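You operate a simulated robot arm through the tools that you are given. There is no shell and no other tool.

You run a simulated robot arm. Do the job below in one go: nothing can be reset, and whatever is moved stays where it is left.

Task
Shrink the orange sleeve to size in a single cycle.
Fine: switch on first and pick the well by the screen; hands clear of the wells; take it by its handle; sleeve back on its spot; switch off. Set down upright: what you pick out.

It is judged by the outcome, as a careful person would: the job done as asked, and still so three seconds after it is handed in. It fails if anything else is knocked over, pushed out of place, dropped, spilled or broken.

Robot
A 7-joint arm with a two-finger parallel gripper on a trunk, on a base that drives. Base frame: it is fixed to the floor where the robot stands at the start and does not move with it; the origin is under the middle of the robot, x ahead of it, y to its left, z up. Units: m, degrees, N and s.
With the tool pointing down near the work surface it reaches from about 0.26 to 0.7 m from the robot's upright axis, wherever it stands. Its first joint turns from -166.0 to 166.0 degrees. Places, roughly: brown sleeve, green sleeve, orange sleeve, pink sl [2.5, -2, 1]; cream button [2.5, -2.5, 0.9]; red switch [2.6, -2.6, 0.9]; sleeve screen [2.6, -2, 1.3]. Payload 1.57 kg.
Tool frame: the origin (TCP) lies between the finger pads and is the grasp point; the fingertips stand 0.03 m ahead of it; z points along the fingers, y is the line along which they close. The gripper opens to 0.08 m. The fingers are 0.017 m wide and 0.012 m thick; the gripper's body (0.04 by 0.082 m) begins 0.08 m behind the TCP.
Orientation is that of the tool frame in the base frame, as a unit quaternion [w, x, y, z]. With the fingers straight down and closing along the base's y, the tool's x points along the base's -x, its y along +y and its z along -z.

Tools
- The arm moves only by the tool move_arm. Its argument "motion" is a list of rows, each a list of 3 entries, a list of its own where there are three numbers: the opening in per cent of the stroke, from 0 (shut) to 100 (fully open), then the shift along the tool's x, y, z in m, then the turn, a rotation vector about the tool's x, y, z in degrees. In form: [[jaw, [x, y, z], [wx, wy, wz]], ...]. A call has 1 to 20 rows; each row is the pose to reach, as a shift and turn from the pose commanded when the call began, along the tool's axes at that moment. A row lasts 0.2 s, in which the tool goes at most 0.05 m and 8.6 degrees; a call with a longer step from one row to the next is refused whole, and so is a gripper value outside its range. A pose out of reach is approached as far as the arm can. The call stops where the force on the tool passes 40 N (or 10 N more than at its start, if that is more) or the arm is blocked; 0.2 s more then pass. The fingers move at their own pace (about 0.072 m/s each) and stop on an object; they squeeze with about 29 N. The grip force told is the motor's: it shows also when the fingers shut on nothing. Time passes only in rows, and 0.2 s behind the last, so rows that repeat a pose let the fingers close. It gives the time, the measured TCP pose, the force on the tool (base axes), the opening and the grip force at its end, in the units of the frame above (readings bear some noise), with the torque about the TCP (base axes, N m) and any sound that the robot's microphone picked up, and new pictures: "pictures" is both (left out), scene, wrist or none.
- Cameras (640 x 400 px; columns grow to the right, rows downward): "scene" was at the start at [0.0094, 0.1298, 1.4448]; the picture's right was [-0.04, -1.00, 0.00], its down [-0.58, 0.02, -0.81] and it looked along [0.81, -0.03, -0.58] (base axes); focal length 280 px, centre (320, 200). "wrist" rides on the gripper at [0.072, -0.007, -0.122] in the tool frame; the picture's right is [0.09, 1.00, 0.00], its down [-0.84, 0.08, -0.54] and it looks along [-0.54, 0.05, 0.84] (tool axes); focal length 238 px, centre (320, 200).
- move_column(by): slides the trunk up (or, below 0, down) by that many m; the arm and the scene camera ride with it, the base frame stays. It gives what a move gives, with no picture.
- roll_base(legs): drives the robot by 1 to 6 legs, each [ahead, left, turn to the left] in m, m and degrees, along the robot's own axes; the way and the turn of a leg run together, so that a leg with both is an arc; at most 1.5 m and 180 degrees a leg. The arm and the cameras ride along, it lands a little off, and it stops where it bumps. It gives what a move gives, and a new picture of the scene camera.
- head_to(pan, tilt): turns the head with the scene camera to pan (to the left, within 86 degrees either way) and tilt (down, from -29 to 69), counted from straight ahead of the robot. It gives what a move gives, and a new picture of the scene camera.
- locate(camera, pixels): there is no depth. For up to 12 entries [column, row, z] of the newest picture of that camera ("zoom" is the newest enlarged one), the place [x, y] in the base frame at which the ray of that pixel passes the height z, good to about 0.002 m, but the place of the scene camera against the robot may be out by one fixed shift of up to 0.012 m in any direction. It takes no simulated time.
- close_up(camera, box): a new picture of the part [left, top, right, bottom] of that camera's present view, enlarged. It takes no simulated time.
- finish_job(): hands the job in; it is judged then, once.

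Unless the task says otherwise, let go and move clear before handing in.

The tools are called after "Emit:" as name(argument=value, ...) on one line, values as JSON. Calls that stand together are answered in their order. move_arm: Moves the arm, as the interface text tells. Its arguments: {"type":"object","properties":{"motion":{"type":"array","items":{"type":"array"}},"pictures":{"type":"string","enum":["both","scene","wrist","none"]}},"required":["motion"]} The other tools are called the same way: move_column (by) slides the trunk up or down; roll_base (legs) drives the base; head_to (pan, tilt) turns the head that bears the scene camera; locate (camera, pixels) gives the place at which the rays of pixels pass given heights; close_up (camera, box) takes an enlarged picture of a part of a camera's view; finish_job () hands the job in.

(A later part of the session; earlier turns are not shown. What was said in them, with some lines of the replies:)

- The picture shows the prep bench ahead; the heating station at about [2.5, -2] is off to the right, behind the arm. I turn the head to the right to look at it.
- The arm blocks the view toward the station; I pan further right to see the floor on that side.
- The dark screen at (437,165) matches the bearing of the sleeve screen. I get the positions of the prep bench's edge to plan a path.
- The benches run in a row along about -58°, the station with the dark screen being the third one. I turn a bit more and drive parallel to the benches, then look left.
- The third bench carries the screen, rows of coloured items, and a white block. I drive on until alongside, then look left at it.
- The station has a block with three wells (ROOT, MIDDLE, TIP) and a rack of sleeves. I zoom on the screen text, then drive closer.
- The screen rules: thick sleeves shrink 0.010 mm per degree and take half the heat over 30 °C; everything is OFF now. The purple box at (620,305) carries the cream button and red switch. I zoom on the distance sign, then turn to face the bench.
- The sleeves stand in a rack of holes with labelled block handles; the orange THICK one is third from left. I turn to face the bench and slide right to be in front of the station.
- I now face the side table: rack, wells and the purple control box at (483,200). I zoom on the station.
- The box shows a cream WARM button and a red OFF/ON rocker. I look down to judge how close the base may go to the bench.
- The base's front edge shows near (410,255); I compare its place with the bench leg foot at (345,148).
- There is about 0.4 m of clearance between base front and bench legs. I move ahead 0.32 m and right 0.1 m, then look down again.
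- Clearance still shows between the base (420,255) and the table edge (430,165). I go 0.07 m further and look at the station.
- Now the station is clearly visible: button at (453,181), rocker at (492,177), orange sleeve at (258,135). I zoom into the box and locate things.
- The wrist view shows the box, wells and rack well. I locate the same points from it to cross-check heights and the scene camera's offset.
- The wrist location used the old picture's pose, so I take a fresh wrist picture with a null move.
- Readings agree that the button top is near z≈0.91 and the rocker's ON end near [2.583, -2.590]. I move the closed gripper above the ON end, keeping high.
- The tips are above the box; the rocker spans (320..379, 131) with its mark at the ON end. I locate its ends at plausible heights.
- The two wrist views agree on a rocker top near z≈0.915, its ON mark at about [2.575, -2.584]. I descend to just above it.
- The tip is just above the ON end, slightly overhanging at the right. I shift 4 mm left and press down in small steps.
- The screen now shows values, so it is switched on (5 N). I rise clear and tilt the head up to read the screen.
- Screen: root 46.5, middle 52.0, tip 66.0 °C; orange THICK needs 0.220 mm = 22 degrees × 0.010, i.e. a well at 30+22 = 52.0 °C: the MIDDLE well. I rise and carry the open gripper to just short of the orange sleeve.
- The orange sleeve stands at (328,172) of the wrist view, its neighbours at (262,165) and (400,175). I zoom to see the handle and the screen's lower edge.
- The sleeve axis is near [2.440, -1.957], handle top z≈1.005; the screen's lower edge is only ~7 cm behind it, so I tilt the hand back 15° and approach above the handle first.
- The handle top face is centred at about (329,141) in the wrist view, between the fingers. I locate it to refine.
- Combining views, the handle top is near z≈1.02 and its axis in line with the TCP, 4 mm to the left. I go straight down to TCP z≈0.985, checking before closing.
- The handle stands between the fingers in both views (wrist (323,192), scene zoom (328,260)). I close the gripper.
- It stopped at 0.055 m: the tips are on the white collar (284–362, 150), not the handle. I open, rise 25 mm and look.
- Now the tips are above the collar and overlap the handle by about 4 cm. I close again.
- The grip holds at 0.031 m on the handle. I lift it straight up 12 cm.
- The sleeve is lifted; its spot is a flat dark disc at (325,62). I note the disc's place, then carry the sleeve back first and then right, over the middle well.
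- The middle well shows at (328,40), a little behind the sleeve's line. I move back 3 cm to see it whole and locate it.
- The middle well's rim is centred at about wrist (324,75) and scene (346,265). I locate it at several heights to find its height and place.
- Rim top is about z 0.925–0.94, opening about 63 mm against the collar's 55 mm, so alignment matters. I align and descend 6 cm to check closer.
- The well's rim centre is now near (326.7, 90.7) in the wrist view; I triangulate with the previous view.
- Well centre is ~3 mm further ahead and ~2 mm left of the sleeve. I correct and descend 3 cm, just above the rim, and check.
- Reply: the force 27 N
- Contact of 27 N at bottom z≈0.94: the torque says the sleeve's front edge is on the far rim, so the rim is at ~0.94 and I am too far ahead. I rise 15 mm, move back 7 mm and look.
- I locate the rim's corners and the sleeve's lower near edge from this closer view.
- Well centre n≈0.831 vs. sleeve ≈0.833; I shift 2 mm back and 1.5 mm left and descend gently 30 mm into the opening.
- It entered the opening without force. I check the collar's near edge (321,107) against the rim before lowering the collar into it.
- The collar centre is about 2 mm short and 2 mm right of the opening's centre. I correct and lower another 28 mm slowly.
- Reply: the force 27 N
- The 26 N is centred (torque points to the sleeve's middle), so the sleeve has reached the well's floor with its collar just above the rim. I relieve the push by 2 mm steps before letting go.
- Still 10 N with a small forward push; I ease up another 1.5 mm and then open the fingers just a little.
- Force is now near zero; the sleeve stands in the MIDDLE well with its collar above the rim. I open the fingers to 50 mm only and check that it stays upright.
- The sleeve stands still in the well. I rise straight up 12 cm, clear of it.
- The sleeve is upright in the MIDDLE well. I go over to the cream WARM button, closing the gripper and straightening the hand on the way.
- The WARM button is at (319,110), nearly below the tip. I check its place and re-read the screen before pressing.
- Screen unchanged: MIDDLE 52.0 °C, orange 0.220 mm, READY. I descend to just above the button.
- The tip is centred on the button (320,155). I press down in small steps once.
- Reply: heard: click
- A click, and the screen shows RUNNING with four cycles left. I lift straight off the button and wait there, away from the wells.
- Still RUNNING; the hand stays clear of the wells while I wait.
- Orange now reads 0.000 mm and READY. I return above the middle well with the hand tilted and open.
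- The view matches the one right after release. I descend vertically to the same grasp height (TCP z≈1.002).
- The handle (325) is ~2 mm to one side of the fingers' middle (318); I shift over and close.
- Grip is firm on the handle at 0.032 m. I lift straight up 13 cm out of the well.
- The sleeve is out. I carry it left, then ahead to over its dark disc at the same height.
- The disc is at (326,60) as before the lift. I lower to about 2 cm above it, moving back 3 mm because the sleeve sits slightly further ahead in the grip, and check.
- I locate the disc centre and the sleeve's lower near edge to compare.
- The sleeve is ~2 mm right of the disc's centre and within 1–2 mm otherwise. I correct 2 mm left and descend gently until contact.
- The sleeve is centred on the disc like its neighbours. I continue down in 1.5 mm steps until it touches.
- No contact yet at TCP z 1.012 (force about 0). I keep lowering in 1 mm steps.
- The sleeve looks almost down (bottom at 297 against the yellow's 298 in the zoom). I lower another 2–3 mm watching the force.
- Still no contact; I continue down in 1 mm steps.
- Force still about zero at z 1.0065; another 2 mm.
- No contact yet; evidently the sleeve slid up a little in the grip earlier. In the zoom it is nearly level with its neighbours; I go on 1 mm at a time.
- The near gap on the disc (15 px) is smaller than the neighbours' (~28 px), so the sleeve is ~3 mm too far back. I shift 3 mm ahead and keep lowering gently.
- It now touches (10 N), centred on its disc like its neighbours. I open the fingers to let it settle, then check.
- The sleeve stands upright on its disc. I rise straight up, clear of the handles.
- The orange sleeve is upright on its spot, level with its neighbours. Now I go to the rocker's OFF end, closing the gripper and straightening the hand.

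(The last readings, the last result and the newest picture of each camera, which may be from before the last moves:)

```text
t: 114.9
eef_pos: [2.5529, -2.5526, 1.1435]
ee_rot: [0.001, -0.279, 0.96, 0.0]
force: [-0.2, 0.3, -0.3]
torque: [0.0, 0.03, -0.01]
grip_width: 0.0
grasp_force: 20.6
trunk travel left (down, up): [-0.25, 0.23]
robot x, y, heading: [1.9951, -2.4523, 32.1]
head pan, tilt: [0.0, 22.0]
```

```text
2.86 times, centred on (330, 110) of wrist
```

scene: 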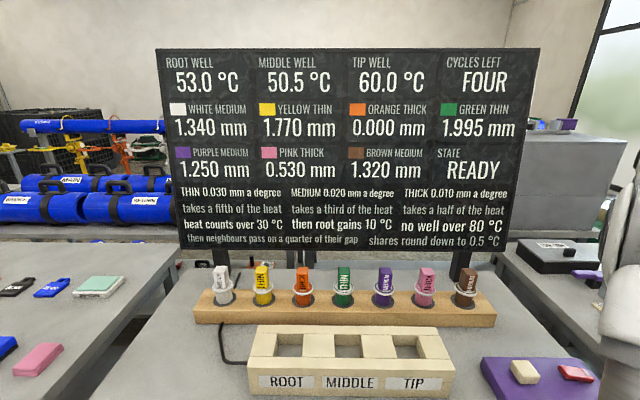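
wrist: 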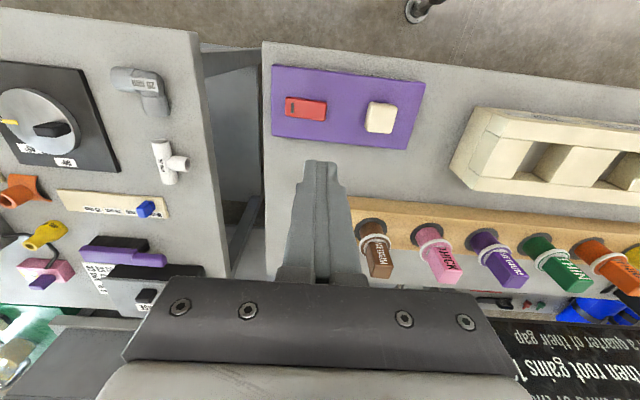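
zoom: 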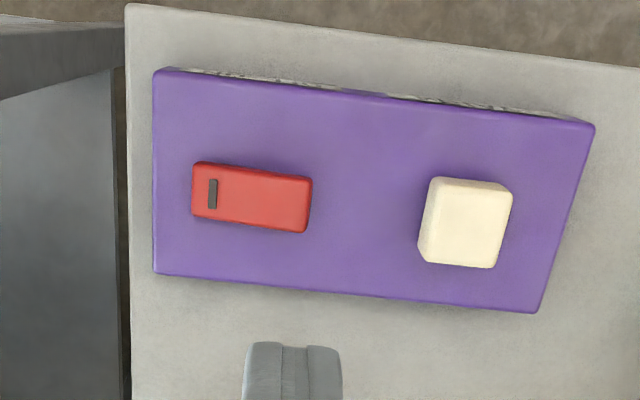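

The rocker's OFF end is at about (320,111). I locate it and descend to just above.

Emit:
locate(camera="wrist", pixels=[[319.5, 111, 0.92], [319.5, 111, 0.91], [305, 108.5, 0.915], [296, 107, 0.91]])

Emit:
move_arm(motion=[[0, [0, 0, 0.045], [0, 0, 0]], [0, [0, 0, 0.09], [0, 0, 0]], [0, [0, 0, 0.135], [0, 0, 0]], [0, [0, 0, 0.165], [0, 0, 0]], [0, [0, 0, 0.18], [0, 0, 0]], [0, [0, 0, 0.18], [0, 0, 0]]], pictures="wrist")

```text
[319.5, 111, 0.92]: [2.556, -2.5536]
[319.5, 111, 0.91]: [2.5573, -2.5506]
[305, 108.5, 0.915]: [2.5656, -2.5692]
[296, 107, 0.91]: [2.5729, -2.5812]
```

```text
t: 116.3
eef_pos: [2.5499, -2.5505, 0.9626]
ee_rot: [0.0, -0.278, 0.961, 0.0]
force: [0.3, 0.1, 0.2]
torque: [-0.01, -0.02, 0.01]
grip_width: 0.0
grasp_force: 20.8
trunk travel left (down, up): [-0.25, 0.23]
robot x, y, heading: [1.9946, -2.4545, 32.4]
head pan, tilt: [0.0, 22.0]
```

wrist: 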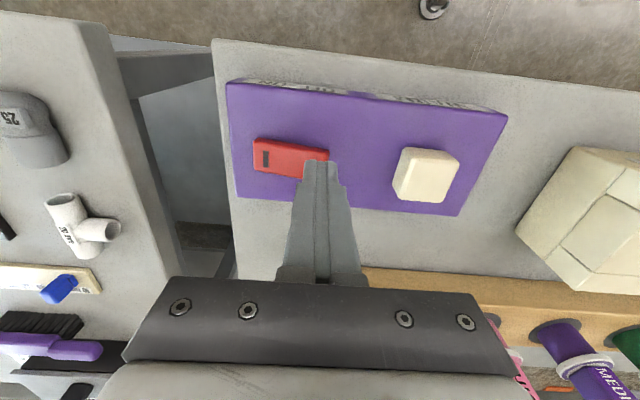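

The tip slightly overhangs the OFF end (328); I shift 5 mm to the right and press down in small steps.

Emit:
move_arm(motion=[[0, [-0.001, -0.005, 0.004], [0, 0, 0]], [0, [-0.001, -0.005, 0.008], [0, 0, 0]], [0, [-0.001, -0.005, 0.012], [0, 0, 0]], [0, [-0.001, -0.005, 0.015], [0, 0, 0]], [0, [-0.001, -0.005, 0.018], [0, 0, 0]], [0, [-0.001, -0.005, 0.021], [0, 0, 0]], [0, [-0.001, -0.005, 0.021], [0, 0, 0]]])

```text
t: 117.9
eef_pos: [2.5521, -2.5529, 0.9428]
ee_rot: [0.002, -0.278, 0.961, -0.001]
force: [-3.2, 0.2, 13.9]
torque: [-0.12, 0.04, -0.01]
grip_width: 0.0
grasp_force: 21.2
trunk travel left (down, up): [-0.25, 0.23]
robot x, y, heading: [1.9952, -2.4544, 32.3]
head pan, tilt: [0.0, 22.0]
```

scene: 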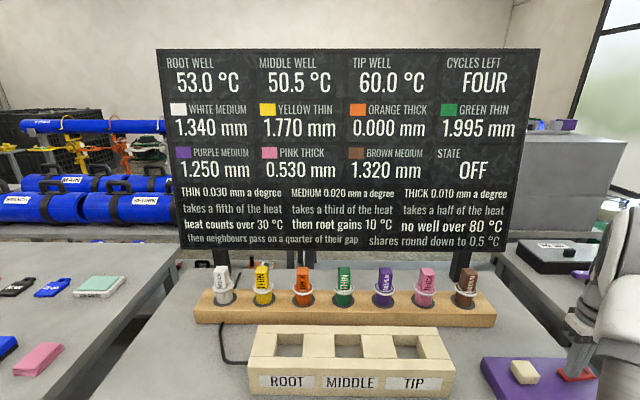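
wrist: 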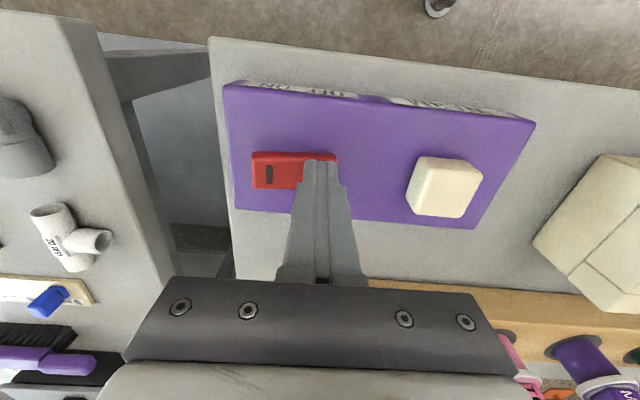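

The state now reads OFF. I rise clear of the switch and take a last look.

Emit:
move_arm(motion=[[0, [0, 0, -0.02], [0, 0, 0]], [0, [0, 0, -0.06], [0, 0, 0]], [0, [0, 0, -0.1], [0, 0, 0]], [0, [0, 0, -0.14], [0, 0, 0]], [0, [0, 0, -0.18], [0, 0, 0]], [0, [0, 0, -0.18], [0, 0, 0]], [0, [0, 0, -0.18], [0, 0, 0]], [0, [0, 0, -0.18], [0, 0, 0]]])

Emit:
close_up(camera="scene", box=[180, 220, 500, 400])

Emit:
close_up(camera="wrist", box=[220, 40, 440, 180])

```text
t: 119.7
eef_pos: [2.5518, -2.5555, 1.1193]
ee_rot: [0.001, -0.278, 0.961, 0.0]
force: [1.0, 1.4, -0.6]
torque: [-0.01, 0.0, 0.0]
grip_width: 0.0
grasp_force: 21.8
trunk travel left (down, up): [-0.25, 0.23]
robot x, y, heading: [1.9952, -2.456, 32.1]
head pan, tilt: [0.0, 22.0]
```

scene: 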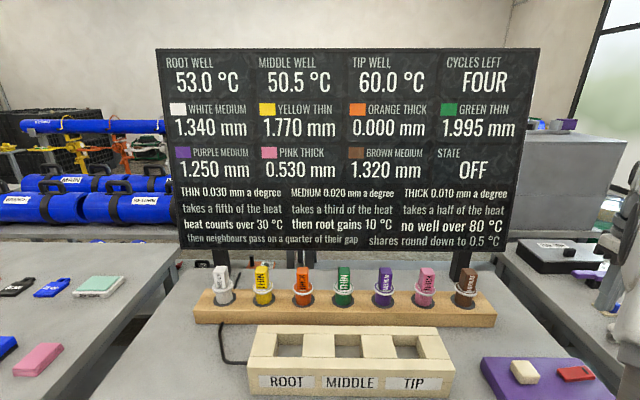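
wrist: 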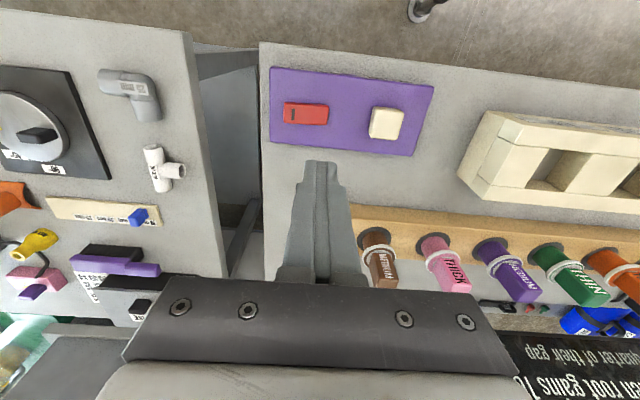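

```text
2.00 times, centred on (340, 310) of scene
```

zoom: 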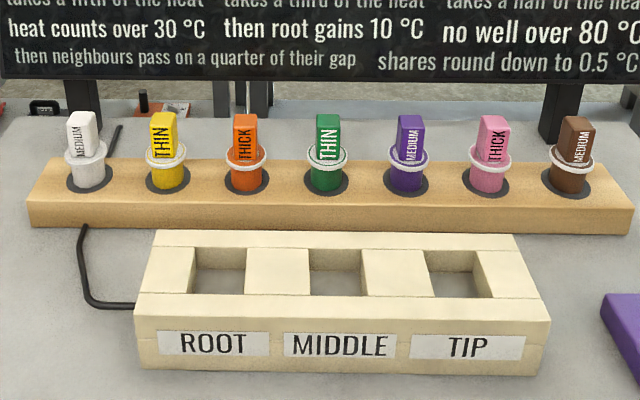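

```text
2.86 times, centred on (330, 110) of wrist
```

zoom: 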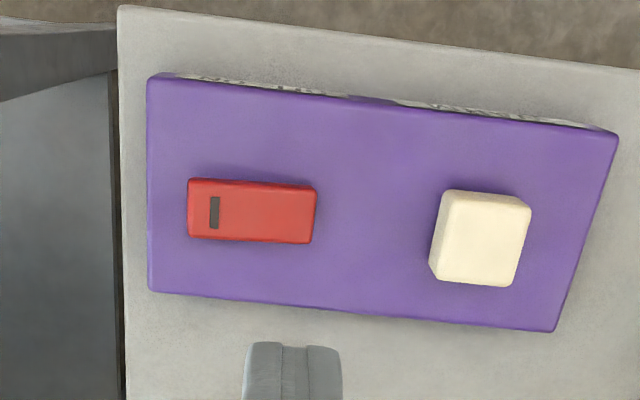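

The orange sleeve reads 0.000 mm after one cycle and stands upright on its spot. The wells are empty, the state is OFF, nothing else has moved and the hand is clear, so I hand the job in.

Emit:
finish_job()

```text
The job is handed in.
```

The orange sleeve is shrunk to size: the screen reads 0.000 mm for it after one cycle, down from 0.220 mm.

- **Well:** I switched on first and used the MIDDLE well. The screen showed it at 52.0 °C, which is 22 degrees over 30 and gives 0.220 mm for a thick sleeve.
- **Cycle:** I pressed WARM once and cycles left went from five to four. The hand stayed clear of the wells while it ran.
- **Sleeve:** It is back upright on its spot in the rack.
- **Power:** The state on the screen reads OFF.

Three contacts on the way did not go to plan:

- **Collar:** My first grip closed briefly on the sleeve's white collar, so I let go and took it by the handle before lifting.
- **Well rim:** The sleeve touched the rim of the well once on the way in, at about 27 N. I backed off and re-aligned it.
- **Well floor:** It then met the floor of the well at about 26 N.

No damage or shifted items show in the final pictures.
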